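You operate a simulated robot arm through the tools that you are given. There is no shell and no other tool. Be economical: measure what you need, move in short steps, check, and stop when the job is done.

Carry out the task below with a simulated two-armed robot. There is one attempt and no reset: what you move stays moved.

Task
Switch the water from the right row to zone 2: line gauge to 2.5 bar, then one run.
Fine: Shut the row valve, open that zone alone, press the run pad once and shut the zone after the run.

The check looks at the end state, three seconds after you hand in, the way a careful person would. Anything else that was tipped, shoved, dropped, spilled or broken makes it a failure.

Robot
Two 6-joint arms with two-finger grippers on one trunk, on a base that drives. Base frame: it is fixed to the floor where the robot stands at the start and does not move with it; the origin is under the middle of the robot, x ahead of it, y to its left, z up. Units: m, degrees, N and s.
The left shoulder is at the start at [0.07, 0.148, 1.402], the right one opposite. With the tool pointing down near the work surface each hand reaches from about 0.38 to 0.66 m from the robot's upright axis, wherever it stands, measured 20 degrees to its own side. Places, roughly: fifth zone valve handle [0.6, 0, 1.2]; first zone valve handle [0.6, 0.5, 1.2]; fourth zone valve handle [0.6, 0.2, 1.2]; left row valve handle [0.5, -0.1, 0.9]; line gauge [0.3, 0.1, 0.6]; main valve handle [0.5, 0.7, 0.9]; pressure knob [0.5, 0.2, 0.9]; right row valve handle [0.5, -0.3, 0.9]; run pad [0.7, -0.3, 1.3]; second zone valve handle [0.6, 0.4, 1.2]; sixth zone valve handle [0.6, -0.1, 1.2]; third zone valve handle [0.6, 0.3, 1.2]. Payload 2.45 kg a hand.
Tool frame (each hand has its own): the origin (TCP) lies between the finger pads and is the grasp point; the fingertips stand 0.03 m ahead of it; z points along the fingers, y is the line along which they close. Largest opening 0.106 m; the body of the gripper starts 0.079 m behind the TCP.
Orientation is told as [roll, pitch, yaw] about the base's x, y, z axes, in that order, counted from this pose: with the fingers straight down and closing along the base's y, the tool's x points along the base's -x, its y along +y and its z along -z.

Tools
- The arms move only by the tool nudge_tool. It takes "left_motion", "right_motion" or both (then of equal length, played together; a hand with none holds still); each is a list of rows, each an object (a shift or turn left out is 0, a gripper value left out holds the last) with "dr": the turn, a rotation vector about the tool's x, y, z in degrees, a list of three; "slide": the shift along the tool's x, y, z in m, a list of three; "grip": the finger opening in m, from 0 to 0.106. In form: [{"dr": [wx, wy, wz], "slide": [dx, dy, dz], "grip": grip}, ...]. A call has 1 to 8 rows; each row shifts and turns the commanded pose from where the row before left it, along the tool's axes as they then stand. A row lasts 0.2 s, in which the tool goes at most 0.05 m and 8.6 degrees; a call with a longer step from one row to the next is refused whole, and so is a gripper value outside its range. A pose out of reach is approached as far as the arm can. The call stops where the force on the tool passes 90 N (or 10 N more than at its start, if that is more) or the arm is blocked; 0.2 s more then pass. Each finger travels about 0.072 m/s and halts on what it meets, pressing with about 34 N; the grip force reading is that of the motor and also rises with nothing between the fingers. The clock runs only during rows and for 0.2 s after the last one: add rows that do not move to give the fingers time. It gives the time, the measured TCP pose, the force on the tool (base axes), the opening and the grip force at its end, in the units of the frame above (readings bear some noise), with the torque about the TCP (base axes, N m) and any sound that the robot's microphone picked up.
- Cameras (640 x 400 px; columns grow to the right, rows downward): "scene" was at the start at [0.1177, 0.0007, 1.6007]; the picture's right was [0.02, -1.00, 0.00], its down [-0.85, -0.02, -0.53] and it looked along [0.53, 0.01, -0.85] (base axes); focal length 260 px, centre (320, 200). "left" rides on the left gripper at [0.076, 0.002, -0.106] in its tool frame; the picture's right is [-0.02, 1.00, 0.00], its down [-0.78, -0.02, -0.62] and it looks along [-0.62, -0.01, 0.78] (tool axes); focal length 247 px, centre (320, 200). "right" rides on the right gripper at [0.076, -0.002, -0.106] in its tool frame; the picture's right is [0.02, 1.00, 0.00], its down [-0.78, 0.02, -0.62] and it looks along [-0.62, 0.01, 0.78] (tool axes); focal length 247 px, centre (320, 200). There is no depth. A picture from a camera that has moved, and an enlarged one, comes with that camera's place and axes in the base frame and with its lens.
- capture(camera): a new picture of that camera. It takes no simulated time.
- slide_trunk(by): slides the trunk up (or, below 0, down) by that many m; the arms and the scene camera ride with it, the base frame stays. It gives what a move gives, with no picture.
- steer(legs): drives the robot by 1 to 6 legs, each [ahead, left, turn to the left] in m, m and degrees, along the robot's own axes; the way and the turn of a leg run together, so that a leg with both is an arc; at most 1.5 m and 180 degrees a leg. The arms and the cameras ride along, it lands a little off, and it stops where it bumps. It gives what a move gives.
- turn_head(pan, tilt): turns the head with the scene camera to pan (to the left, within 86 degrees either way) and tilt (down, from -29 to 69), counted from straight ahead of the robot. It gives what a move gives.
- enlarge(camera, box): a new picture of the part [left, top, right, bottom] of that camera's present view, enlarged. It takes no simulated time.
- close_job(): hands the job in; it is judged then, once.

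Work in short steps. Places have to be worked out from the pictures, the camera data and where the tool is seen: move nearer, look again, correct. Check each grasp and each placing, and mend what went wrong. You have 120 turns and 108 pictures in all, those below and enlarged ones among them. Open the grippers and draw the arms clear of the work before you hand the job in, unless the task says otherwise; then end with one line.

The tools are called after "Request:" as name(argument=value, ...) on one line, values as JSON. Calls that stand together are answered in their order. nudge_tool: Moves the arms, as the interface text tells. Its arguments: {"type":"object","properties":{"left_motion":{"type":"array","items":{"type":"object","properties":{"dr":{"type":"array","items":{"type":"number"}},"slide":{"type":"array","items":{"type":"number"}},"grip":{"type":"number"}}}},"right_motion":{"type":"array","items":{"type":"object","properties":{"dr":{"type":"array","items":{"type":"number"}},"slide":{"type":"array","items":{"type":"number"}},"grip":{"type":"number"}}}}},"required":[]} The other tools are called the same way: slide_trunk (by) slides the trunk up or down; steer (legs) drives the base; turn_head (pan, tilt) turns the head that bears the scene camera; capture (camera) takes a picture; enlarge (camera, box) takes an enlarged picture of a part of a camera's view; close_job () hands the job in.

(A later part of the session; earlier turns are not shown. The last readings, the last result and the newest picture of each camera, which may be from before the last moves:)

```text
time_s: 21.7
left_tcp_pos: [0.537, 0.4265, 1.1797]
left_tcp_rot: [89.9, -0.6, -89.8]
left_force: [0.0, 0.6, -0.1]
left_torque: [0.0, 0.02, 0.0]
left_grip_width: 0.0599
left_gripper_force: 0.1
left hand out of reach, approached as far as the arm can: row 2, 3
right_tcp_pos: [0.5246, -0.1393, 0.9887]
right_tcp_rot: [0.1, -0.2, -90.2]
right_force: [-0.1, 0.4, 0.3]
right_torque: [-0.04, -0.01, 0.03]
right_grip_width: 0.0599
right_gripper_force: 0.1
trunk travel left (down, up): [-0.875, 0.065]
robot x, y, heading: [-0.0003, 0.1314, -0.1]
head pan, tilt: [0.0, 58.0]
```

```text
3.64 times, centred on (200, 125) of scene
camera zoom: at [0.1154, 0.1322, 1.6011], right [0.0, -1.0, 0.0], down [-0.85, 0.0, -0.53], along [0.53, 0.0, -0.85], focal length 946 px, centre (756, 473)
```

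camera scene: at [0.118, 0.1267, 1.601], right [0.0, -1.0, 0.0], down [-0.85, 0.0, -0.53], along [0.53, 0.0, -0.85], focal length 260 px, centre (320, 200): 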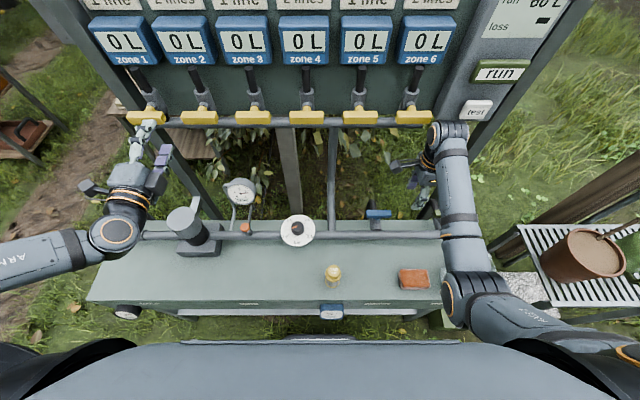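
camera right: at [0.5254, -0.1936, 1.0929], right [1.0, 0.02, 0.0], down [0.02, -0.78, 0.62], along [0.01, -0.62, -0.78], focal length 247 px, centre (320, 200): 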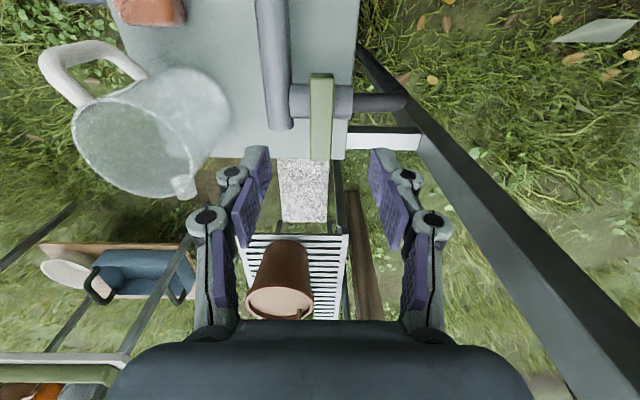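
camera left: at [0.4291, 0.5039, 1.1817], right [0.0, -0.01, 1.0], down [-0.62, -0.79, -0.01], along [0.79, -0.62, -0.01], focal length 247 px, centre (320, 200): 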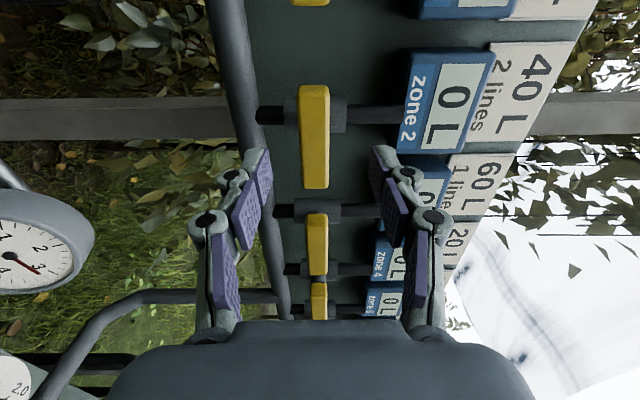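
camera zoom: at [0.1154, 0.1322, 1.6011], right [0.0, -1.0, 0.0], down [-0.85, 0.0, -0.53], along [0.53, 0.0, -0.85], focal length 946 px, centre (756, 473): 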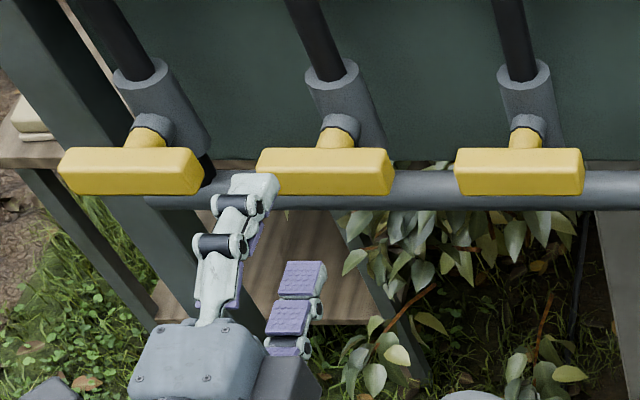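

Still at a reach limit. I drive 0.06 m further left and raise the trunk 0.05 (where forward pointing worked before).

Request:
steer(legs=[[0, 0.06, 0]])

Request:
slide_trunk(by=0.05)

Request:
nudge_tool(left_motion=[{"slide": [-0.03, -0.02, 0.0]}, {"slide": [-0.03, -0.02, 0.0]}, {"slide": [-0.013, -0.02, 0.0]}])

Request:
capture(camera="left")

Request:
enlarge(camera="scene", box=[120, 70, 280, 180])

```text
time_s: 22.6
left_tcp_pos: [0.5397, 0.4746, 1.1815]
left_tcp_rot: [89.8, 0.1, -89.8]
left_force: [0.4, -2.0, -0.2]
left_torque: [-0.03, -0.02, 0.08]
left_grip_width: 0.06
left_gripper_force: 0.0
right_tcp_pos: [0.5269, -0.0892, 0.9846]
right_tcp_rot: [-0.1, 0.4, -90.1]
right_force: [-0.2, -0.4, 0.1]
right_torque: [0.07, 0.02, -0.03]
right_grip_width: 0.0599
right_gripper_force: 0.2
trunk travel left (down, up): [-0.875, 0.065]
robot x, y, heading: [0.0015, 0.1889, -0.1]
head pan, tilt: [0.0, 58.0]
```

```text
time_s: 23.6
left_tcp_pos: [0.5394, 0.4857, 1.2293]
left_tcp_rot: [89.7, -0.5, -90.0]
left_force: [0.8, 0.3, -0.5]
left_torque: [0.0, -0.03, -0.04]
left_grip_width: 0.0601
left_gripper_force: 0.1
right_tcp_pos: [0.5272, -0.0808, 1.0377]
right_tcp_rot: [0.1, -0.1, -90.1]
right_force: [0.1, 0.6, 0.7]
right_torque: [-0.02, 0.02, -0.03]
right_grip_width: 0.0599
right_gripper_force: 0.1
trunk travel left (down, up): [-0.925, 0.015]
robot x, y, heading: [0.0023, 0.1878, 0.1]
head pan, tilt: [0.0, 58.0]
```

```text
time_s: 24.4
left_tcp_pos: [0.5226, 0.4847, 1.2111]
left_tcp_rot: [89.7, -0.4, -90.0]
left_force: [0.0, -0.3, -0.4]
left_torque: [0.02, 0.0, -0.04]
left_grip_width: 0.0599
left_gripper_force: 0.0
left hand out of reach, approached as far as the arm can: row 1, 2, 3
right_tcp_pos: [0.5271, -0.0831, 1.0363]
right_tcp_rot: [-0.1, -0.2, -90.1]
right_force: [-0.6, -0.2, -0.2]
right_torque: [-0.01, 0.03, 0.01]
right_grip_width: 0.0601
right_gripper_force: 0.0
trunk travel left (down, up): [-0.925, 0.015]
robot x, y, heading: [-0.0015, 0.1888, -0.0]
head pan, tilt: [0.0, 58.0]
```

```text
71 pictures are left
camera left: at [0.4154, 0.5609, 1.2132], right [0.0, -0.02, 1.0], down [-0.62, -0.78, -0.01], along [0.78, -0.62, -0.01], focal length 247 px, centre (320, 200)
```

left: 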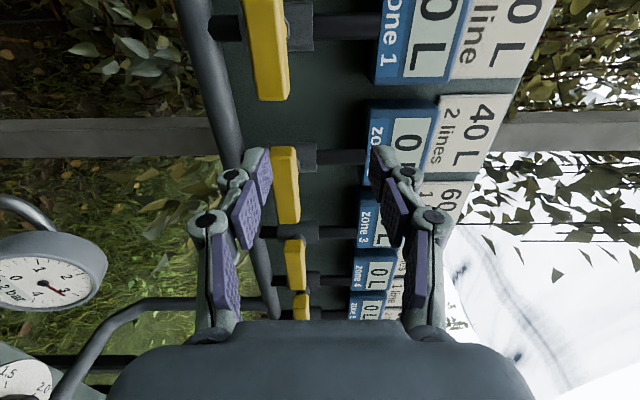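

```text
3.64 times, centred on (200, 125) of scene
camera zoom: at [0.1186, 0.1882, 1.6509], right [0.0, -1.0, 0.0], down [-0.85, 0.0, -0.53], along [0.53, 0.0, -0.85], focal length 946 px, centre (756, 473)
```

zoom: 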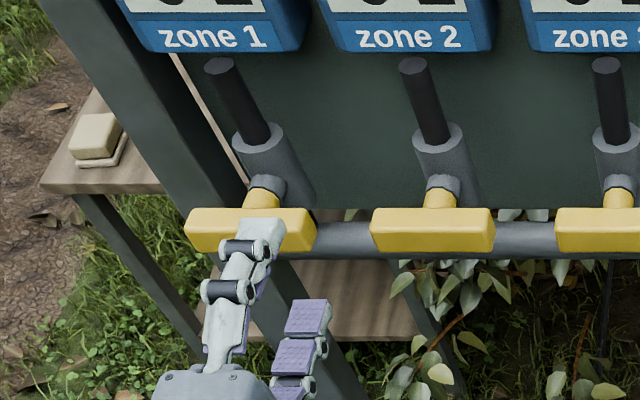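

The arm seems to be in an awkward elbow-out posture. I look at the whole arm.

Request:
turn_head(pan=30, tilt=50)

Request:
capture(camera="scene")

```text
time_s: 25.3
left_tcp_pos: [0.522, 0.4833, 1.212]
left_tcp_rot: [89.7, -0.3, -90.0]
left_force: [-0.4, -0.4, -0.9]
left_torque: [-0.03, 0.01, 0.01]
left_grip_width: 0.0601
left_gripper_force: 0.0
right_tcp_pos: [0.5272, -0.0817, 1.036]
right_tcp_rot: [-0.1, -0.1, -90.1]
right_force: [0.6, -0.5, -0.8]
right_torque: [-0.04, -0.01, 0.04]
right_grip_width: 0.0601
right_gripper_force: 0.2
trunk travel left (down, up): [-0.925, 0.015]
robot x, y, heading: [0.0039, 0.1908, 0.1]
head pan, tilt: [30.0, 50.0]
```

```text
69 pictures are left
camera scene: at [0.1157, 0.2265, 1.6612], right [0.5, -0.87, 0.0], down [-0.66, -0.38, -0.64], along [0.56, 0.32, -0.77], focal length 260 px, centre (320, 200)
```

scene: 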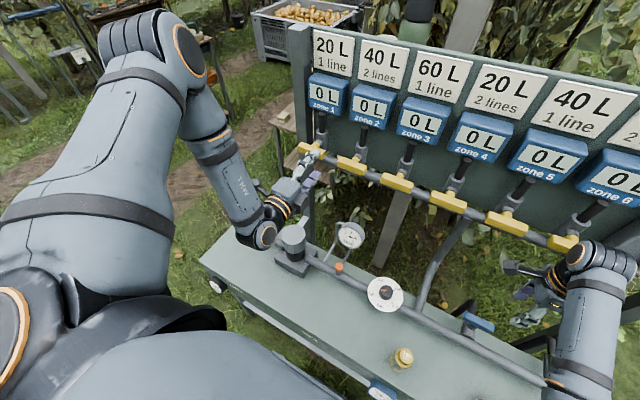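

The arm is folded too tightly: the robot stands too near. I back off 0.12 m, then move the hand toward zone 2.

Request:
steer(legs=[[-0.12, 0, 0]])

Request:
nudge_tool(left_motion=[{"slide": [0, 0, 0.04]}, {"slide": [-0.02, 0, 0.04]}, {"slide": [-0.03, -0.02, 0.02]}, {"slide": [-0.03, -0.02, 0]}])

```text
time_s: 26.6
left_tcp_pos: [0.4057, 0.4845, 1.2095]
left_tcp_rot: [89.6, -0.3, -90.1]
left_force: [0.4, 0.2, -0.1]
left_torque: [-0.03, 0.0, 0.0]
left_grip_width: 0.0602
left_gripper_force: 0.0
right_tcp_pos: [0.4105, -0.0822, 1.0348]
right_tcp_rot: [-0.3, -0.1, -90.1]
right_force: [0.5, 0.2, -0.1]
right_torque: [0.01, 0.01, 0.02]
right_grip_width: 0.0603
right_gripper_force: 0.0
trunk travel left (down, up): [-0.925, 0.015]
robot x, y, heading: [-0.1201, 0.1851, -0.0]
head pan, tilt: [30.0, 50.0]
```

```text
time_s: 27.6
left_tcp_pos: [0.44, 0.5039, 1.2077]
left_tcp_rot: [89.7, -0.4, -90.0]
left_force: [-0.1, -0.4, -0.1]
left_torque: [0.02, 0.0, 0.02]
left_grip_width: 0.06
left_gripper_force: 0.1
left hand out of reach, approached as far as the arm can: row 1, 2, 3, 4
right_tcp_pos: [0.4083, -0.0812, 1.0364]
right_tcp_rot: [0.1, 0.0, -90.1]
right_force: [-0.6, -0.6, 0.9]
right_torque: [0.01, 0.0, 0.0]
right_grip_width: 0.06
right_gripper_force: 0.1
trunk travel left (down, up): [-0.925, 0.015]
robot x, y, heading: [-0.1208, 0.1897, -0.2]
head pan, tilt: [30.0, 50.0]
```

A wrist joint seems at its limit in this posture. I unroll the tool by 90° and see whether the hand gets free.

Request:
nudge_tool(left_motion=[{"dr": [0, 0, -8.5]}, {"dr": [0, 0, -8.5]}, {"dr": [0, 0, -8.5]}, {"dr": [0, 0, -8.5]}, {"dr": [0, 0, -8.5]}, {"dr": [0, 0, -8.5]}, {"dr": [0, 0, -8.5]}, {"dr": [0, 0, -8.5]}])

Request:
nudge_tool(left_motion=[{"dr": [0, 0, -8.5]}, {"dr": [0, 0, -8.5]}, {"dr": [0, 0, -5]}, {"slide": [0, -0.03, 0.04]}, {"slide": [0, -0.03, 0.03]}])

Request:
capture(camera="scene")

```text
time_s: 29.4
left_tcp_pos: [0.4402, 0.5043, 1.2073]
left_tcp_rot: [89.4, -68.4, -89.3]
left_force: [-0.2, 0.2, -0.3]
left_torque: [0.02, -0.02, 0.02]
left_grip_width: 0.06
left_gripper_force: 0.1
right_tcp_pos: [0.4073, -0.0821, 1.0362]
right_tcp_rot: [0.0, 0.0, -90.0]
right_force: [0.2, 0.4, -0.8]
right_torque: [0.0, 0.01, -0.01]
right_grip_width: 0.0601
right_gripper_force: 0.0
trunk travel left (down, up): [-0.925, 0.015]
robot x, y, heading: [-0.12, 0.1891, 0.1]
head pan, tilt: [30.0, 50.0]
```

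```text
time_s: 30.6
left_tcp_pos: [0.4581, 0.5163, 1.2079]
left_tcp_rot: [-48.7, -89.4, 48.6]
left_force: [-0.7, 0.8, 0.4]
left_torque: [-0.01, 0.0, -0.02]
left_grip_width: 0.0599
left_gripper_force: 0.0
left hand out of reach, approached as far as the arm can: row 4, 5
right_tcp_pos: [0.4093, -0.0818, 1.0364]
right_tcp_rot: [0.0, 0.0, -90.1]
right_force: [-0.5, -0.5, 0.2]
right_torque: [0.0, 0.02, 0.01]
right_grip_width: 0.0601
right_gripper_force: 0.1
trunk travel left (down, up): [-0.925, 0.015]
robot x, y, heading: [-0.121, 0.1886, -0.1]
head pan, tilt: [30.0, 50.0]
```

```text
68 pictures are left
camera scene: at [-0.002, 0.2269, 1.6611], right [0.5, -0.87, 0.0], down [-0.66, -0.38, -0.64], along [0.56, 0.32, -0.77], focal length 260 px, centre (320, 200)
```

scene: 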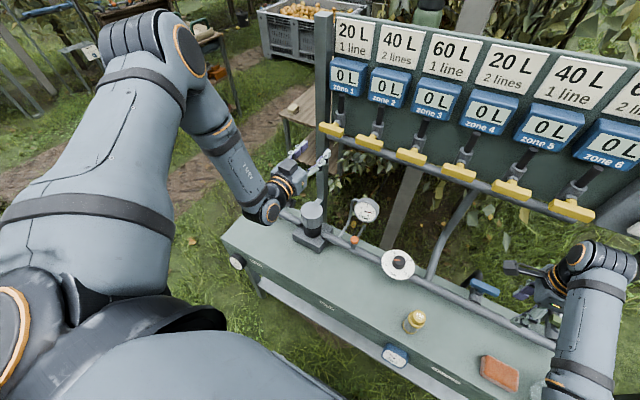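

I return toward a tool-down posture to get out of this elbow-out branch, then approach again in the posture that worked.

Request:
nudge_tool(left_motion=[{"dr": [0, 8.5, 0]}, {"dr": [0, 8.5, 0]}, {"dr": [0, 8.5, 0]}, {"dr": [0, 8.5, 0]}, {"dr": [0, 8.5, 0]}, {"dr": [0, 8.5, 0]}, {"dr": [0, 8.5, 0]}, {"dr": [0, 8.5, 0]}])

Request:
capture(camera="scene")

```text
time_s: 32.4
left_tcp_pos: [0.4426, 0.5431, 1.2081]
left_tcp_rot: [1.0, -24.4, 0.0]
left_force: [-0.5, -0.5, -0.6]
left_torque: [0.04, -0.03, -0.02]
left_grip_width: 0.0599
left_gripper_force: 0.0
left hand out of reach, approached as far as the arm can: row 7, 8
right_tcp_pos: [0.409, -0.081, 1.0367]
right_tcp_rot: [0.0, -0.1, -90.1]
right_force: [0.6, -0.1, 0.0]
right_torque: [0.0, 0.0, -0.02]
right_grip_width: 0.06
right_gripper_force: 0.1
trunk travel left (down, up): [-0.925, 0.015]
robot x, y, heading: [-0.1151, 0.1886, -0.1]
head pan, tilt: [30.0, 50.0]
```

```text
67 pictures are left
camera scene: at [-0.0025, 0.2281, 1.6611], right [0.5, -0.87, 0.0], down [-0.66, -0.38, -0.64], along [0.56, 0.32, -0.77], focal length 260 px, centre (320, 200)
```

scene: 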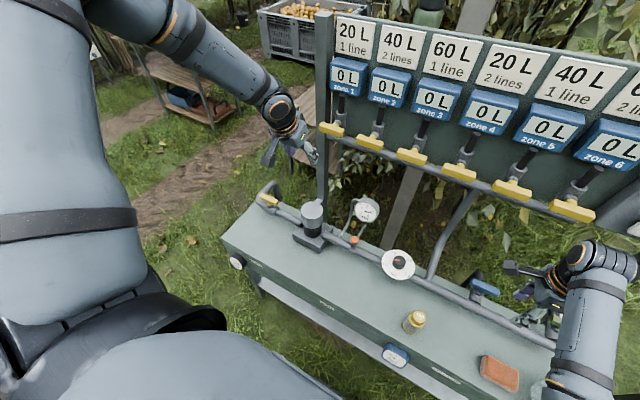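

Now slide right and finish pointing down, heading to about (0.42, 0.42).

Request:
nudge_tool(left_motion=[{"slide": [0, -0.04, 0]}, {"slide": [0, -0.04, 0.0]}, {"slide": [0, -0.03, 0.02], "dr": [0, 8, 0]}, {"dr": [0, 8, 0], "slide": [0, 0, 0.02]}, {"dr": [0, 8, 0], "slide": [0, 0, 0.02]}, {"slide": [0, 0, 0.03]}])

Request:
capture(camera="scene")

```text
time_s: 33.8
left_tcp_pos: [0.3495, 0.5508, 1.1343]
left_tcp_rot: [-0.4, 2.4, 0.1]
left_force: [-0.6, 0.4, 0.3]
left_torque: [0.03, -0.02, 0.0]
left_grip_width: 0.06
left_gripper_force: 0.0
left hand out of reach, approached as far as the arm can: row 1, 2, 3, 4, 5, 6
right_tcp_pos: [0.4092, -0.0811, 1.0357]
right_tcp_rot: [0.0, -0.1, -90.1]
right_force: [-0.4, 0.1, -1.0]
right_torque: [0.01, 0.02, -0.01]
right_grip_width: 0.0601
right_gripper_force: 0.1
trunk travel left (down, up): [-0.925, 0.015]
robot x, y, heading: [-0.1164, 0.1893, -0.2]
head pan, tilt: [30.0, 50.0]
```

```text
66 pictures are left
camera scene: at [-0.0017, 0.2271, 1.6612], right [0.5, -0.87, 0.0], down [-0.66, -0.38, -0.64], along [0.56, 0.32, -0.77], focal length 260 px, centre (320, 200)
```

scene: 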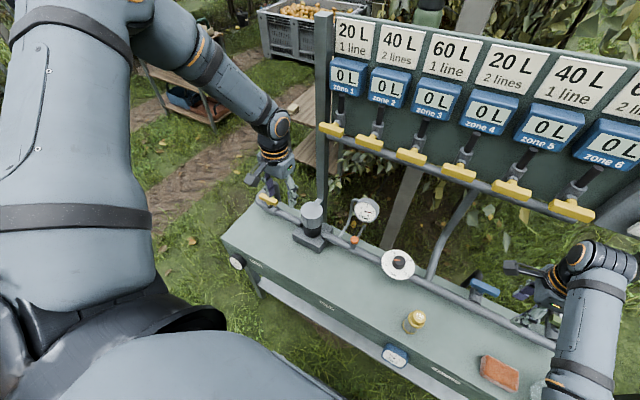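

Tool is down. I try sliding right from here with some forward motion.

Request:
nudge_tool(left_motion=[{"slide": [-0.03, -0.03, 0]}, {"slide": [-0.03, -0.03, 0]}, {"slide": [-0.02, -0.04, 0]}, {"slide": [0, -0.04, 0]}])

Request:
capture(camera="scene")

```text
time_s: 34.8
left_tcp_pos: [0.3201, 0.5213, 1.1532]
left_tcp_rot: [-0.3, 2.1, -0.1]
left_force: [0.3, -0.1, 1.0]
left_torque: [0.01, -0.01, 0.04]
left_grip_width: 0.0597
left_gripper_force: 0.0
left hand out of reach, approached as far as the arm can: row 1, 2, 3, 4
right_tcp_pos: [0.4079, -0.0827, 1.0375]
right_tcp_rot: [0.0, -0.1, -90.1]
right_force: [-0.2, 0.8, 0.2]
right_torque: [0.02, -0.03, -0.04]
right_grip_width: 0.06
right_gripper_force: 0.1
trunk travel left (down, up): [-0.925, 0.015]
robot x, y, heading: [-0.1171, 0.1911, -0.1]
head pan, tilt: [30.0, 50.0]
```

```text
65 pictures are left
camera scene: at [-0.0043, 0.2254, 1.6614], right [0.5, -0.87, 0.0], down [-0.66, -0.38, -0.64], along [0.56, 0.32, -0.77], focal length 260 px, centre (320, 200)
```

scene: 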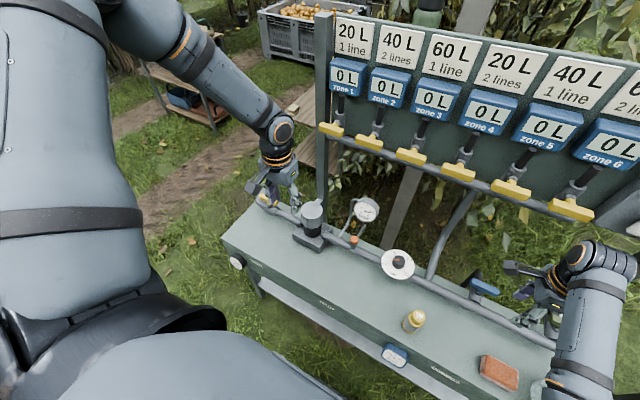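

I test pure forward motion and downward motion to find the free direction.

Request:
nudge_tool(left_motion=[{"slide": [-0.03, 0.02, 0]}, {"slide": [-0.03, 0.02, 0]}, {"slide": [-0.03, 0.02, 0]}, {"slide": [-0.03, 0, 0]}, {"slide": [-0.03, 0, 0]}])

```text
time_s: 36.0
left_tcp_pos: [0.4132, 0.6249, 1.1556]
left_tcp_rot: [-0.4, 2.2, 0.0]
left_force: [0.2, -0.9, 0.2]
left_torque: [0.01, -0.02, -0.02]
left_grip_width: 0.0602
left_gripper_force: 0.1
left hand out of reach, approached as far as the arm can: row 1, 2, 3, 4, 5
right_tcp_pos: [0.4083, -0.0814, 1.0362]
right_tcp_rot: [0.1, -0.1, -90.1]
right_force: [-0.1, 0.2, 0.7]
right_torque: [-0.02, -0.01, 0.01]
right_grip_width: 0.0601
right_gripper_force: 0.2
trunk travel left (down, up): [-0.925, 0.015]
robot x, y, heading: [-0.1208, 0.1862, 0.1]
head pan, tilt: [30.0, 50.0]
```

The hand only slides along a 45° line: some wrist-yaw limit fixes the arm plane. I test by turning the tool about its own axis, then moving right.

Request:
nudge_tool(left_motion=[{"dr": [0, 0, -8]}, {"dr": [0, 0, -8]}, {"dr": [0, 0, -8]}, {"dr": [0, 0, -8]}, {"slide": [0, -0.03, 0]}, {"slide": [0, -0.03, 0]}])

Request:
nudge_tool(left_motion=[{"dr": [0, 0, 8]}, {"dr": [0, 0, 8]}, {"dr": [0, 0, 8]}, {"dr": [0, 0, 8]}, {"slide": [0, -0.03, 0]}, {"slide": [0, -0.03, 0]}])

Request:
capture(camera="scene")

```text
time_s: 37.4
left_tcp_pos: [0.4, 0.6042, 1.1618]
left_tcp_rot: [0.9, 1.9, 32.2]
left_force: [0.2, 0.5, 0.1]
left_torque: [0.02, -0.04, -0.03]
left_grip_width: 0.0597
left_gripper_force: 0.0
left hand out of reach, approached as far as the arm can: row 5, 6
right_tcp_pos: [0.407, -0.0813, 1.0367]
right_tcp_rot: [0.0, -0.1, -90.1]
right_force: [-0.7, -0.3, 0.8]
right_torque: [0.0, -0.02, -0.03]
right_grip_width: 0.06
right_gripper_force: 0.0
trunk travel left (down, up): [-0.925, 0.015]
robot x, y, heading: [-0.1185, 0.1904, -0.1]
head pan, tilt: [30.0, 50.0]
```

```text
time_s: 38.8
left_tcp_pos: [0.371, 0.5678, 1.1678]
left_tcp_rot: [-0.3, 2.2, 0.0]
left_force: [-0.6, 0.5, -0.1]
left_torque: [0.03, -0.02, -0.02]
left_grip_width: 0.0598
left_gripper_force: 0.2
left hand out of reach, approached as far as the arm can: row 5, 6
right_tcp_pos: [0.4081, -0.0831, 1.0367]
right_tcp_rot: [0.1, -0.1, -90.1]
right_force: [-0.3, -0.3, -0.1]
right_torque: [-0.01, 0.03, -0.04]
right_grip_width: 0.0599
right_gripper_force: 0.0
trunk travel left (down, up): [-0.925, 0.015]
robot x, y, heading: [-0.1168, 0.1897, -0.1]
head pan, tilt: [30.0, 50.0]
```

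```text
64 pictures are left
camera scene: at [-0.0039, 0.2255, 1.6613], right [0.5, -0.87, 0.0], down [-0.66, -0.38, -0.64], along [0.56, 0.32, -0.77], focal length 260 px, centre (320, 200)
```

scene: 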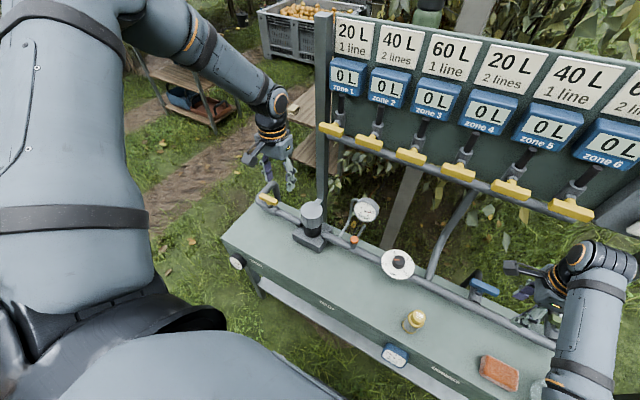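

The arm plane cannot swing further right in this posture, but it can work out to its left. So I'll turn the robot 45° right and stand in front of zone 2, making zone 2 lie naturally to the left arm's side. Backing off first.

Request:
steer(legs=[[-0.1, 0, 0], [0, 0, -45], [-0.19, 0.146, 0]])

Request:
turn_head(pan=45, tilt=35)

Request:
capture(camera="scene")

```text
time_s: 43.3
left_tcp_pos: [0.3683, 0.3396, 1.1672]
left_tcp_rot: [-0.2, 2.3, -45.5]
left_force: [0.0, 0.3, 0.1]
left_torque: [0.02, 0.01, 0.0]
left_grip_width: 0.06
left_gripper_force: 0.0
right_tcp_pos: [-0.0707, -0.1415, 1.0348]
right_tcp_rot: [-0.1, 0.0, -135.7]
right_force: [0.8, -0.4, -0.1]
right_torque: [0.02, -0.02, 0.04]
right_grip_width: 0.0601
right_gripper_force: 0.2
trunk travel left (down, up): [-0.925, 0.015]
robot x, y, heading: [-0.2445, 0.4258, -45.6]
head pan, tilt: [30.0, 50.0]
```

```text
time_s: 44.1
left_tcp_pos: [0.3669, 0.3437, 1.1682]
left_tcp_rot: [-0.3, 2.2, -45.5]
left_force: [1.1, 0.4, 0.2]
left_torque: [-0.03, -0.01, -0.02]
left_grip_width: 0.0601
left_gripper_force: 0.0
right_tcp_pos: [-0.0717, -0.1379, 1.0373]
right_tcp_rot: [0.0, 0.0, -135.6]
right_force: [-0.4, 0.3, 0.4]
right_torque: [0.0, -0.02, 0.01]
right_grip_width: 0.0599
right_gripper_force: 0.0
trunk travel left (down, up): [-0.925, 0.015]
robot x, y, heading: [-0.2491, 0.4268, -45.4]
head pan, tilt: [45.0, 35.0]
```

```text
63 pictures are left
camera scene: at [-0.1245, 0.39, 1.6829], right [-0.01, -1.0, 0.0], down [-0.57, 0.01, -0.82], along [0.82, -0.01, -0.57], focal length 260 px, centre (320, 200)
```

scene: 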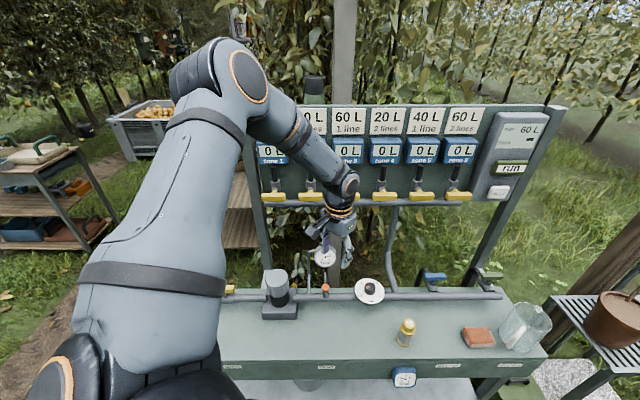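

Good, arm free in front. First turn the tool yaw back to 0, then start pitching forward.

Request:
nudge_tool(left_motion=[{"dr": [0, 0, -7.6]}, {"dr": [0, 0, -7.6]}, {"dr": [0, 0, -7.6]}, {"dr": [0, 0, -7.6]}, {"dr": [0, 0, -7.6]}, {"dr": [0, 0, -7.6]}])

Request:
nudge_tool(left_motion=[{"dr": [0, -8.5, 0]}, {"dr": [0, -8.5, 0]}, {"dr": [0, -8.5, 0]}, {"dr": [0, -8.5, 0]}, {"dr": [0, -8.5, 0]}, {"dr": [0, -8.5, 0]}, {"dr": [0, -8.5, 0]}, {"dr": [0, -8.5, 0]}])

```text
time_s: 45.5
left_tcp_pos: [0.3669, 0.3443, 1.1682]
left_tcp_rot: [1.4, 1.8, 0.3]
left_force: [-0.2, 0.2, 0.3]
left_torque: [0.01, 0.01, 0.0]
left_grip_width: 0.06
left_gripper_force: 0.0
right_tcp_pos: [-0.0698, -0.1391, 1.0363]
right_tcp_rot: [0.0, -0.2, -135.6]
right_force: [0.0, -0.3, 0.1]
right_torque: [0.0, 0.0, -0.01]
right_grip_width: 0.0602
right_gripper_force: 0.1
trunk travel left (down, up): [-0.925, 0.015]
robot x, y, heading: [-0.2463, 0.4252, -45.4]
head pan, tilt: [45.0, 35.0]
```

```text
time_s: 47.3
left_tcp_pos: [0.3815, 0.3927, 1.179]
left_tcp_rot: [3.1, -66.3, -2.9]
left_force: [1.0, -0.2, 0.3]
left_torque: [-0.01, 0.0, -0.01]
left_grip_width: 0.06
left_gripper_force: 0.0
left hand out of reach, approached as far as the arm can: row 3, 4, 5, 6, 7, 8
right_tcp_pos: [-0.0704, -0.1392, 1.0374]
right_tcp_rot: [0.0, -0.1, -135.6]
right_force: [1.2, -0.1, -0.2]
right_torque: [0.01, 0.02, 0.0]
right_grip_width: 0.06
right_gripper_force: 0.0
trunk travel left (down, up): [-0.925, 0.015]
robot x, y, heading: [-0.2461, 0.4258, -45.5]
head pan, tilt: [45.0, 35.0]
```

Nearly there; finish the pitch and move forward a little.

Request:
nudge_tool(left_motion=[{"dr": [0, -8, 0]}, {"dr": [0, -8, 0]}, {"dr": [0, -7, 0]}, {"slide": [0, 0.01, 0.03]}, {"slide": [0, 0.01, 0.03]}, {"slide": [0, 0, 0.03]}])

Request:
capture(camera="scene")

```text
time_s: 48.7
left_tcp_pos: [0.479, 0.4362, 1.2089]
left_tcp_rot: [61.3, -88.4, -61.3]
left_force: [0.4, -0.2, 0.3]
left_torque: [0.04, -0.01, 0.06]
left_grip_width: 0.0597
left_gripper_force: 0.1
left hand out of reach, approached as far as the arm can: row 1, 2, 3
right_tcp_pos: [-0.0707, -0.1404, 1.0357]
right_tcp_rot: [-0.1, -0.1, -135.5]
right_force: [0.0, 0.2, -0.8]
right_torque: [0.04, 0.01, 0.02]
right_grip_width: 0.06
right_gripper_force: 0.0
trunk travel left (down, up): [-0.925, 0.015]
robot x, y, heading: [-0.2487, 0.4251, -45.4]
head pan, tilt: [45.0, 35.0]
```

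```text
62 pictures are left
camera scene: at [-0.124, 0.3878, 1.6828], right [-0.01, -1.0, 0.0], down [-0.57, 0.01, -0.82], along [0.82, -0.01, -0.57], focal length 260 px, centre (320, 200)
```

scene: 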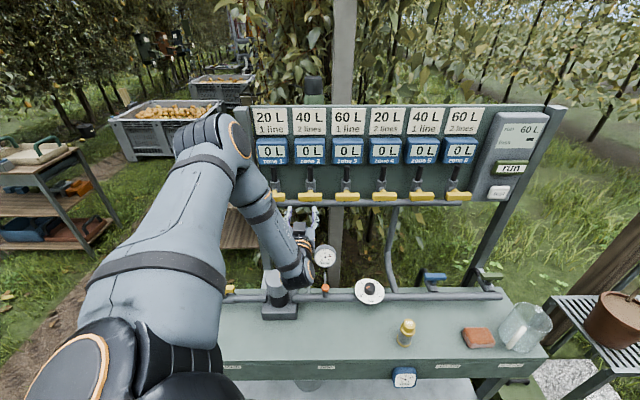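

Now moving freely in front of zone 2. Roll 90° so the fingers close vertically.

Request:
nudge_tool(left_motion=[{"dr": [0, 0, 8.5]}, {"dr": [0, 0, 8.5]}, {"dr": [0, 0, 8.5]}, {"dr": [0, 0, 8.5]}, {"dr": [0, 0, 8.5]}, {"dr": [0, 0, 8.5]}, {"dr": [0, 0, 8.5]}, {"dr": [0, 0, 8.5]}])

Request:
nudge_tool(left_motion=[{"dr": [0, 0, 8.5]}, {"dr": [0, 0, 8.5]}, {"dr": [0, 0, 5]}])

Request:
capture(camera="left")

```text
time_s: 50.5
left_tcp_pos: [0.4764, 0.4397, 1.209]
left_tcp_rot: [89.2, -20.6, -89.7]
left_force: [-0.4, 0.3, -0.1]
left_torque: [0.02, 0.0, 0.01]
left_grip_width: 0.0598
left_gripper_force: 0.0
right_tcp_pos: [-0.0707, -0.1393, 1.0363]
right_tcp_rot: [-0.1, -0.1, -135.7]
right_force: [-0.6, -0.2, 0.0]
right_torque: [0.02, 0.01, -0.02]
right_grip_width: 0.06
right_gripper_force: 0.1
trunk travel left (down, up): [-0.925, 0.015]
robot x, y, heading: [-0.2488, 0.4309, -45.6]
head pan, tilt: [45.0, 35.0]
```

```text
time_s: 51.3
left_tcp_pos: [0.4788, 0.4384, 1.2096]
left_tcp_rot: [89.2, 1.6, -89.9]
left_force: [0.3, -0.4, -0.5]
left_torque: [0.04, -0.01, 0.03]
left_grip_width: 0.0599
left_gripper_force: 0.0
right_tcp_pos: [-0.0718, -0.1388, 1.0354]
right_tcp_rot: [0.1, -0.1, -135.6]
right_force: [1.2, -1.0, -0.4]
right_torque: [0.0, -0.04, -0.01]
right_grip_width: 0.0598
right_gripper_force: 0.1
trunk travel left (down, up): [-0.925, 0.015]
robot x, y, heading: [-0.246, 0.426, -45.8]
head pan, tilt: [45.0, 35.0]
```

```text
61 pictures are left
camera left: at [0.3711, 0.5159, 1.2144], right [0.01, -0.05, 1.0], down [-0.62, -0.78, -0.03], along [0.78, -0.62, -0.04], focal length 247 px, centre (320, 200)
```

left: 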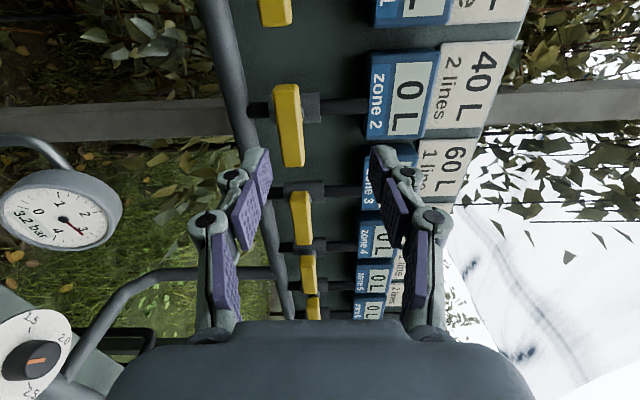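

Handle is at about (0.635, 0.412, 1.172). Align and advance.

Request:
nudge_tool(left_motion=[{"slide": [-0.013, -0.018, 0], "dr": [0, 0, -1.6]}, {"slide": [-0.013, -0.018, 0.01]}, {"slide": [0, 0, 0.03]}, {"slide": [0, 0, 0.03]}])

Request:
capture(camera="left")

Request:
enlarge(camera="scene", box=[240, 150, 400, 250])

```text
time_s: 52.3
left_tcp_pos: [0.5446, 0.4229, 1.2088]
left_tcp_rot: [89.0, -0.2, -89.9]
left_force: [0.4, 0.0, 0.1]
left_torque: [0.0, -0.02, -0.01]
left_grip_width: 0.0599
left_gripper_force: 0.0
left hand out of reach, approached as far as the arm can: row 1, 2, 3, 4
right_tcp_pos: [-0.0681, -0.1389, 1.0367]
right_tcp_rot: [0.0, -0.1, -135.5]
right_force: [-1.1, -0.4, 0.7]
right_torque: [0.02, 0.02, -0.01]
right_grip_width: 0.06
right_gripper_force: 0.1
trunk travel left (down, up): [-0.925, 0.015]
robot x, y, heading: [-0.2477, 0.4226, -45.0]
head pan, tilt: [45.0, 35.0]
```

```text
60 pictures are left
camera left: at [0.4389, 0.5008, 1.2122], right [0.02, -0.02, 1.0], down [-0.62, -0.78, 0.0], along [0.78, -0.62, -0.02], focal length 247 px, centre (320, 200)
```

left: 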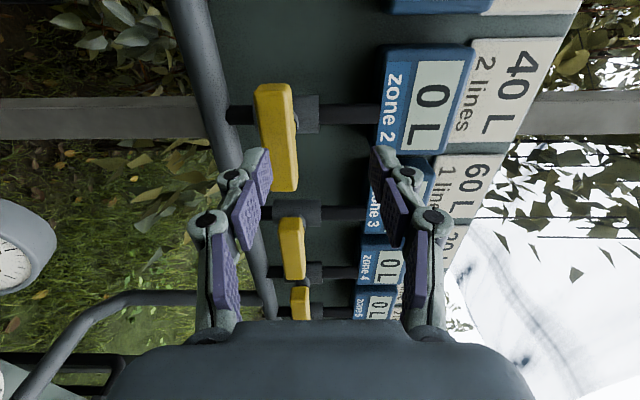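

```text
4.00 times, centred on (320, 200) of scene
camera zoom: at [-0.1229, 0.3893, 1.6828], right [-0.01, -1.0, 0.0], down [-0.57, 0.01, -0.82], along [0.82, -0.01, -0.57], focal length 1041 px, centre (320, 200)
```

zoom: 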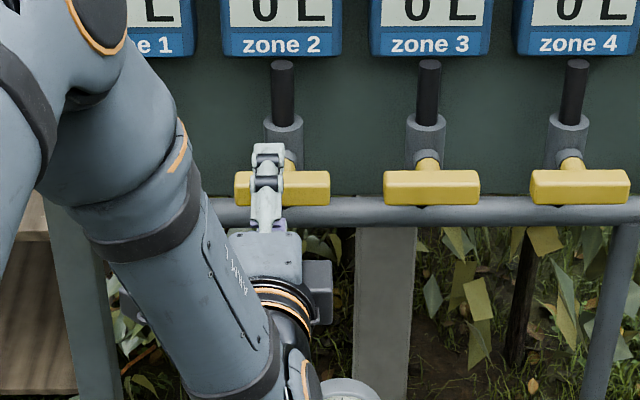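

Very close. The arm won't go lower or right, so I use the trunk (down 0.037) and the base (about 1 cm right) as the positioner.

Request:
slide_trunk(by=-0.037)

Request:
steer(legs=[[0.008, -0.008, 0]])

Request:
capture(camera="left")

```text
time_s: 53.1
left_tcp_pos: [0.5431, 0.4231, 1.1721]
left_tcp_rot: [89.1, -0.3, -90.0]
left_force: [-0.1, -0.8, 0.2]
left_torque: [-0.01, 0.03, 0.01]
left_grip_width: 0.0601
left_gripper_force: 0.1
right_tcp_pos: [-0.0702, -0.1396, 0.9988]
right_tcp_rot: [0.0, 0.0, -135.6]
right_force: [-0.1, 0.8, 0.0]
right_torque: [0.03, -0.03, 0.01]
right_grip_width: 0.0602
right_gripper_force: 0.0
trunk travel left (down, up): [-0.888, 0.052]
robot x, y, heading: [-0.246, 0.4248, -45.4]
head pan, tilt: [45.0, 35.0]
```

```text
time_s: 53.9
left_tcp_pos: [0.5433, 0.4151, 1.1729]
left_tcp_rot: [89.0, -0.4, -89.9]
left_force: [0.2, 1.1, 0.2]
left_torque: [-0.01, 0.0, -0.06]
left_grip_width: 0.0598
left_gripper_force: 0.0
right_tcp_pos: [-0.0715, -0.147, 1.0011]
right_tcp_rot: [0.1, -0.2, -135.6]
right_force: [0.5, 1.0, -0.3]
right_torque: [-0.03, -0.02, -0.02]
right_grip_width: 0.0598
right_gripper_force: 0.0
trunk travel left (down, up): [-0.888, 0.052]
robot x, y, heading: [-0.2435, 0.4163, -45.3]
head pan, tilt: [45.0, 35.0]
```

```text
58 pictures are left
camera left: at [0.4371, 0.4927, 1.1757], right [0.02, -0.01, 1.0], down [-0.62, -0.78, 0.0], along [0.78, -0.62, -0.02], focal length 247 px, centre (320, 200)
```

left: 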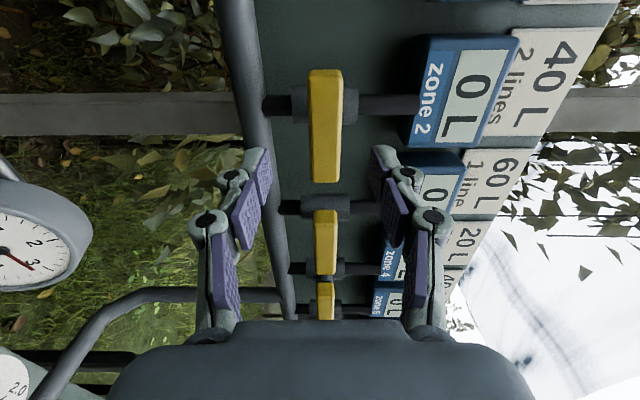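

Handle centred between the fingers. Advance 0.05.

Request:
nudge_tool(left_motion=[{"slide": [0, 0, 0.025]}, {"slide": [0, 0, 0.025]}])

Request:
capture(camera="left")

Request:
enlarge(camera="scene", box=[240, 150, 400, 250])

```text
time_s: 54.5
left_tcp_pos: [0.5898, 0.4192, 1.1856]
left_tcp_rot: [89.0, -0.3, -90.0]
left_force: [0.6, -0.4, -0.6]
left_torque: [0.01, -0.03, -0.01]
left_grip_width: 0.0601
left_gripper_force: 0.0
left hand out of reach, approached as far as the arm can: row 1, 2
right_tcp_pos: [-0.0701, -0.1488, 1.0004]
right_tcp_rot: [0.0, -0.2, -135.6]
right_force: [-0.3, -0.2, 0.0]
right_torque: [-0.01, 0.01, -0.01]
right_grip_width: 0.0599
right_gripper_force: 0.1
trunk travel left (down, up): [-0.888, 0.052]
robot x, y, heading: [-0.2494, 0.4133, -45.5]
head pan, tilt: [45.0, 35.0]
```

```text
57 pictures are left
camera left: at [0.4827, 0.4957, 1.1889], right [0.02, -0.02, 1.0], down [-0.62, -0.78, 0.0], along [0.78, -0.62, -0.02], focal length 247 px, centre (320, 200)
```

left: 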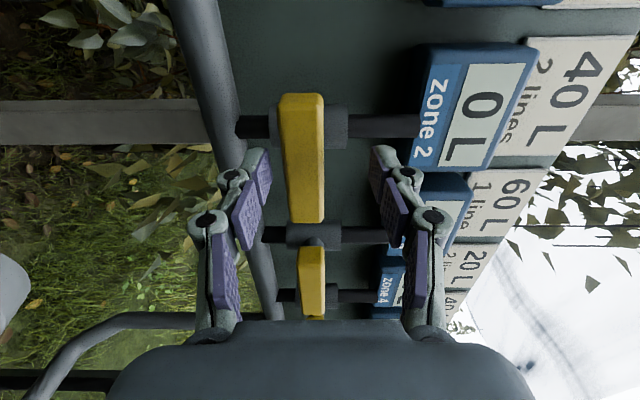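

```text
4.00 times, centred on (320, 200) of scene
camera zoom: at [-0.1238, 0.3798, 1.6459], right [-0.01, -1.0, 0.0], down [-0.57, 0.0, -0.82], along [0.82, -0.01, -0.57], focal length 1041 px, centre (320, 200)
```

zoom: 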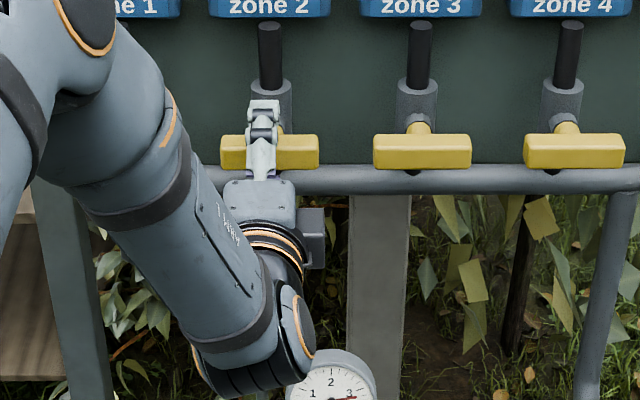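

Bar is now about at fingertip depth (front face x ≈ 0.607–0.62), with the fingers ~1 cm high. Trunk down 0.011, then base forward ~1.5 cm in world x.

Request:
slide_trunk(by=-0.011)

Request:
steer(legs=[[0.01, 0.01, 0]])

Request:
capture(camera="left")

```text
time_s: 55.1
left_tcp_pos: [0.59, 0.4172, 1.1739]
left_tcp_rot: [88.9, -0.3, -90.0]
left_force: [-0.9, 0.9, -0.6]
left_torque: [-0.03, -0.01, -0.02]
left_grip_width: 0.0599
left_gripper_force: 0.1
right_tcp_pos: [-0.0702, -0.1494, 0.9885]
right_tcp_rot: [0.0, -0.1, -135.6]
right_force: [-0.8, 0.6, 0.7]
right_torque: [-0.02, 0.03, 0.0]
right_grip_width: 0.06
right_gripper_force: 0.1
trunk travel left (down, up): [-0.877, 0.063]
robot x, y, heading: [-0.2474, 0.4156, -45.4]
head pan, tilt: [45.0, 35.0]
```

```text
time_s: 55.8
left_tcp_pos: [0.5997, 0.4166, 1.1786]
left_tcp_rot: [89.2, -0.3, -90.0]
left_force: [-1.0, 0.7, 0.8]
left_torque: [0.01, 0.03, 0.01]
left_grip_width: 0.06
left_gripper_force: 0.1
right_tcp_pos: [-0.0593, -0.1505, 0.9895]
right_tcp_rot: [0.0, 0.0, -135.7]
right_force: [-0.9, -0.2, -0.4]
right_torque: [0.03, -0.02, 0.02]
right_grip_width: 0.0601
right_gripper_force: 0.0
trunk travel left (down, up): [-0.877, 0.063]
robot x, y, heading: [-0.2292, 0.4136, -45.3]
head pan, tilt: [45.0, 35.0]
```

```text
55 pictures are left
camera left: at [0.4923, 0.4945, 1.1809], right [0.01, -0.02, 1.0], down [-0.62, -0.78, 0.0], along [0.78, -0.62, -0.02], focal length 247 px, centre (320, 200)
```

left: 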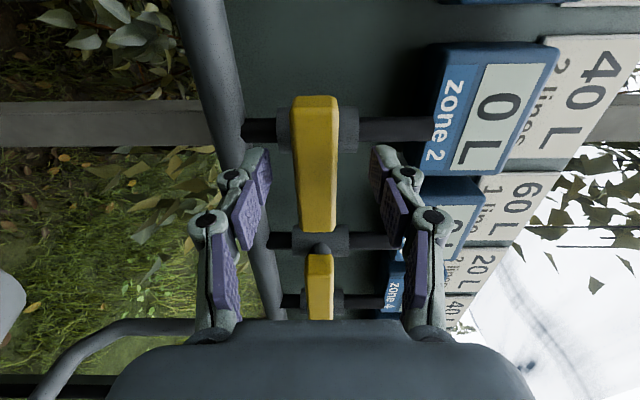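

One more ~8 mm forward, then close.

Request:
steer(legs=[[0.007, 0.005, 0]])

Request:
nudge_tool(left_motion=[{"grip": 0.035}, {"grip": 0.0}, {"grip": 0.0}, {"grip": 0.0}])

Request:
capture(camera="left")

```text
time_s: 56.6
left_tcp_pos: [0.6087, 0.417, 1.1772]
left_tcp_rot: [89.2, -0.4, -90.0]
left_force: [-0.6, 0.4, 0.4]
left_torque: [0.02, 0.01, -0.02]
left_grip_width: 0.0602
left_gripper_force: 0.0
right_tcp_pos: [-0.0512, -0.1515, 0.9884]
right_tcp_rot: [0.3, 0.0, -135.7]
right_force: [-0.7, 1.1, -0.1]
right_torque: [0.01, -0.05, 0.02]
right_grip_width: 0.0598
right_gripper_force: 0.0
trunk travel left (down, up): [-0.877, 0.063]
robot x, y, heading: [-0.2248, 0.4129, -45.6]
head pan, tilt: [45.0, 35.0]
```

```text
time_s: 57.6
left_tcp_pos: [0.6126, 0.416, 1.1744]
left_tcp_rot: [89.1, -0.3, -90.0]
left_force: [8.4, -0.6, 6.7]
left_torque: [0.02, -0.44, -0.18]
left_grip_width: 0.0227
left_gripper_force: 45.3
right_tcp_pos: [-0.048, -0.1514, 0.9892]
right_tcp_rot: [-0.1, 0.0, -135.7]
right_force: [0.0, 0.0, 0.8]
right_torque: [0.02, 0.0, 0.01]
right_grip_width: 0.06
right_gripper_force: 0.0
trunk travel left (down, up): [-0.877, 0.063]
robot x, y, heading: [-0.2247, 0.4132, -45.4]
head pan, tilt: [45.0, 35.0]
```

```text
54 pictures are left
camera left: at [0.5057, 0.4924, 1.1786], right [0.02, -0.02, 1.0], down [-0.62, -0.78, 0.0], along [0.78, -0.62, -0.02], focal length 247 px, centre (320, 200)
```

left: 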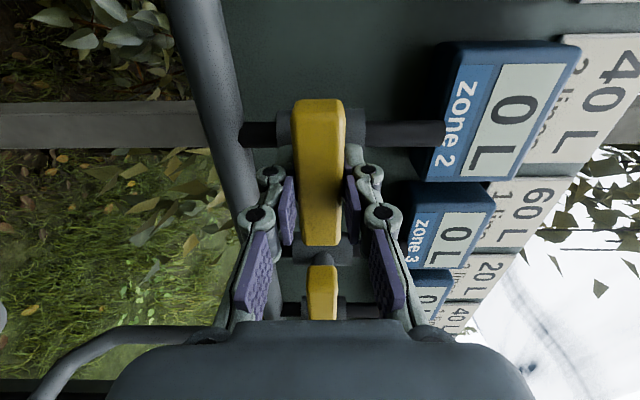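

Bar gripped (23 mm). I turn counter-clockwise as seen from the robot (the reverse sense of shutting the row valve), two steps, and check.

Request:
nudge_tool(left_motion=[{"dr": [0, 0, -8], "slide": [0, -0.001, 0]}, {"dr": [0, 0, -8], "slide": [0, -0.001, 0]}])

Request:
capture(camera="left")

```text
time_s: 58.2
left_tcp_pos: [0.6118, 0.4155, 1.1756]
left_tcp_rot: [89.1, -16.5, -89.7]
left_force: [16.3, 0.4, 16.0]
left_torque: [0.01, -0.67, -0.8]
left_grip_width: 0.0229
left_gripper_force: 45.0
right_tcp_pos: [-0.048, -0.1519, 0.988]
right_tcp_rot: [-0.1, -0.1, -135.5]
right_force: [0.4, -0.1, -0.3]
right_torque: [-0.04, -0.01, 0.03]
right_grip_width: 0.0599
right_gripper_force: 0.0
trunk travel left (down, up): [-0.877, 0.063]
robot x, y, heading: [-0.2227, 0.4129, -45.4]
head pan, tilt: [45.0, 35.0]
```

```text
53 pictures are left
camera left: at [0.5054, 0.4899, 1.1575], right [0.01, 0.26, 0.96], down [-0.62, -0.76, 0.21], along [0.79, -0.6, 0.15], focal length 247 px, centre (320, 200)
```

left: 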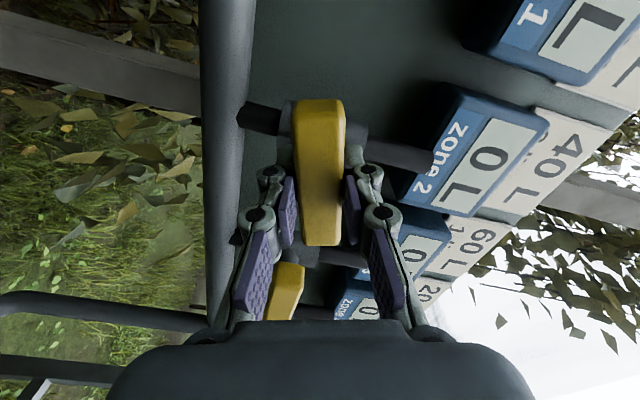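

The handle follows. I relieve the +x/+z reaction and continue.

Request:
nudge_tool(left_motion=[{"dr": [0, 0, -8], "slide": [0, 0.003, 0.002]}, {"dr": [0, 0, -8], "slide": [0, 0.001, 0.001]}, {"dr": [0, 0, -8], "slide": [0, 0.0, 0]}])

```text
time_s: 59.0
left_tcp_pos: [0.613, 0.4147, 1.176]
left_tcp_rot: [88.5, -40.3, -89.0]
left_force: [-1.2, -3.9, 3.6]
left_torque: [-0.03, -0.85, -0.83]
left_grip_width: 0.0233
left_gripper_force: 45.5
right_tcp_pos: [-0.0494, -0.1523, 0.9879]
right_tcp_rot: [0.1, 0.0, -135.6]
right_force: [-0.5, 0.2, 0.5]
right_torque: [0.0, -0.04, -0.02]
right_grip_width: 0.06
right_gripper_force: 0.0
trunk travel left (down, up): [-0.877, 0.063]
robot x, y, heading: [-0.2248, 0.4132, -45.5]
head pan, tilt: [45.0, 35.0]
```

Forces are low; continue to 90°.

Request:
nudge_tool(left_motion=[{"dr": [0, 0, -8]}, {"dr": [0, 0, -8]}, {"dr": [0, 0, -8]}])

Request:
nudge_tool(left_motion=[{"dr": [0, 0, -8]}, {"dr": [0, 0, -8]}, {"dr": [0, 0, -8]}])

Request:
capture(camera="left")

Request:
enlarge(camera="scene", box=[240, 120, 400, 220])

```text
time_s: 59.8
left_tcp_pos: [0.6131, 0.4156, 1.1752]
left_tcp_rot: [87.4, -64.3, -87.6]
left_force: [-8.7, -4.0, -5.5]
left_torque: [-0.01, -0.7, -0.51]
left_grip_width: 0.0227
left_gripper_force: 45.5
right_tcp_pos: [-0.0495, -0.1532, 0.9866]
right_tcp_rot: [0.0, 0.0, -135.6]
right_force: [-0.2, 0.3, 0.5]
right_torque: [-0.03, 0.04, 0.04]
right_grip_width: 0.0599
right_gripper_force: 0.1
trunk travel left (down, up): [-0.877, 0.063]
robot x, y, heading: [-0.2299, 0.4096, -45.4]
head pan, tilt: [45.0, 35.0]
```

```text
time_s: 60.6
left_tcp_pos: [0.612, 0.4157, 1.1754]
left_tcp_rot: [54.9, -88.0, -54.8]
left_force: [-13.1, -4.3, -12.4]
left_torque: [-0.02, -0.05, -0.12]
left_grip_width: 0.0228
left_gripper_force: 45.5
right_tcp_pos: [-0.0484, -0.1541, 0.9882]
right_tcp_rot: [0.0, 0.0, -135.6]
right_force: [0.2, -1.0, -0.1]
right_torque: [0.0, -0.02, 0.01]
right_grip_width: 0.06
right_gripper_force: 0.1
trunk travel left (down, up): [-0.877, 0.063]
robot x, y, heading: [-0.2273, 0.4153, -45.7]
head pan, tilt: [45.0, 35.0]
```

```text
52 pictures are left
camera left: at [0.5043, 0.4205, 1.1023], right [0.0, 1.0, 0.05], down [-0.61, -0.04, 0.79], along [0.8, -0.03, 0.6], focal length 247 px, centre (320, 200)
```

left: 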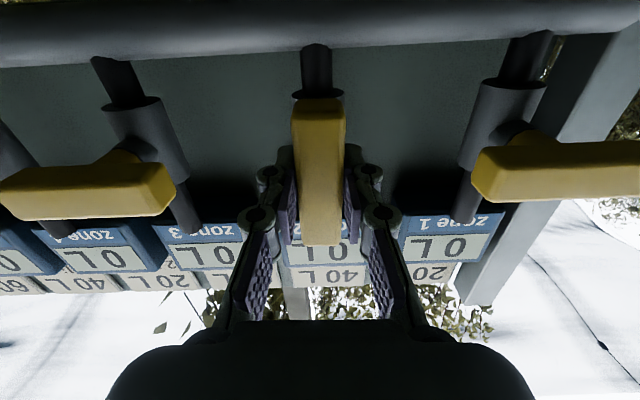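

```text
4.00 times, centred on (320, 170) of scene
camera zoom: at [-0.1036, 0.3751, 1.6349], right [-0.01, -1.0, 0.0], down [-0.57, 0.01, -0.82], along [0.82, -0.01, -0.57], focal length 1041 px, centre (320, 320)
```

zoom: 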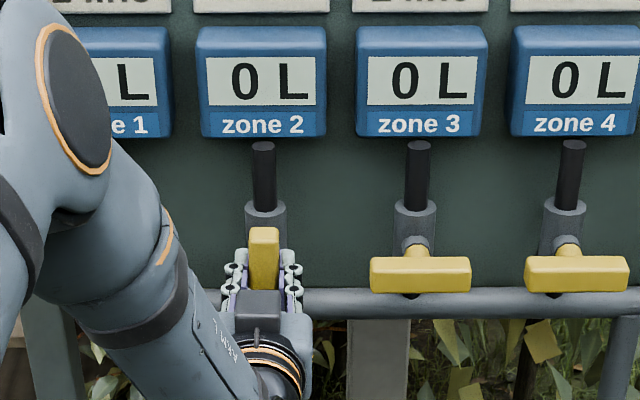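

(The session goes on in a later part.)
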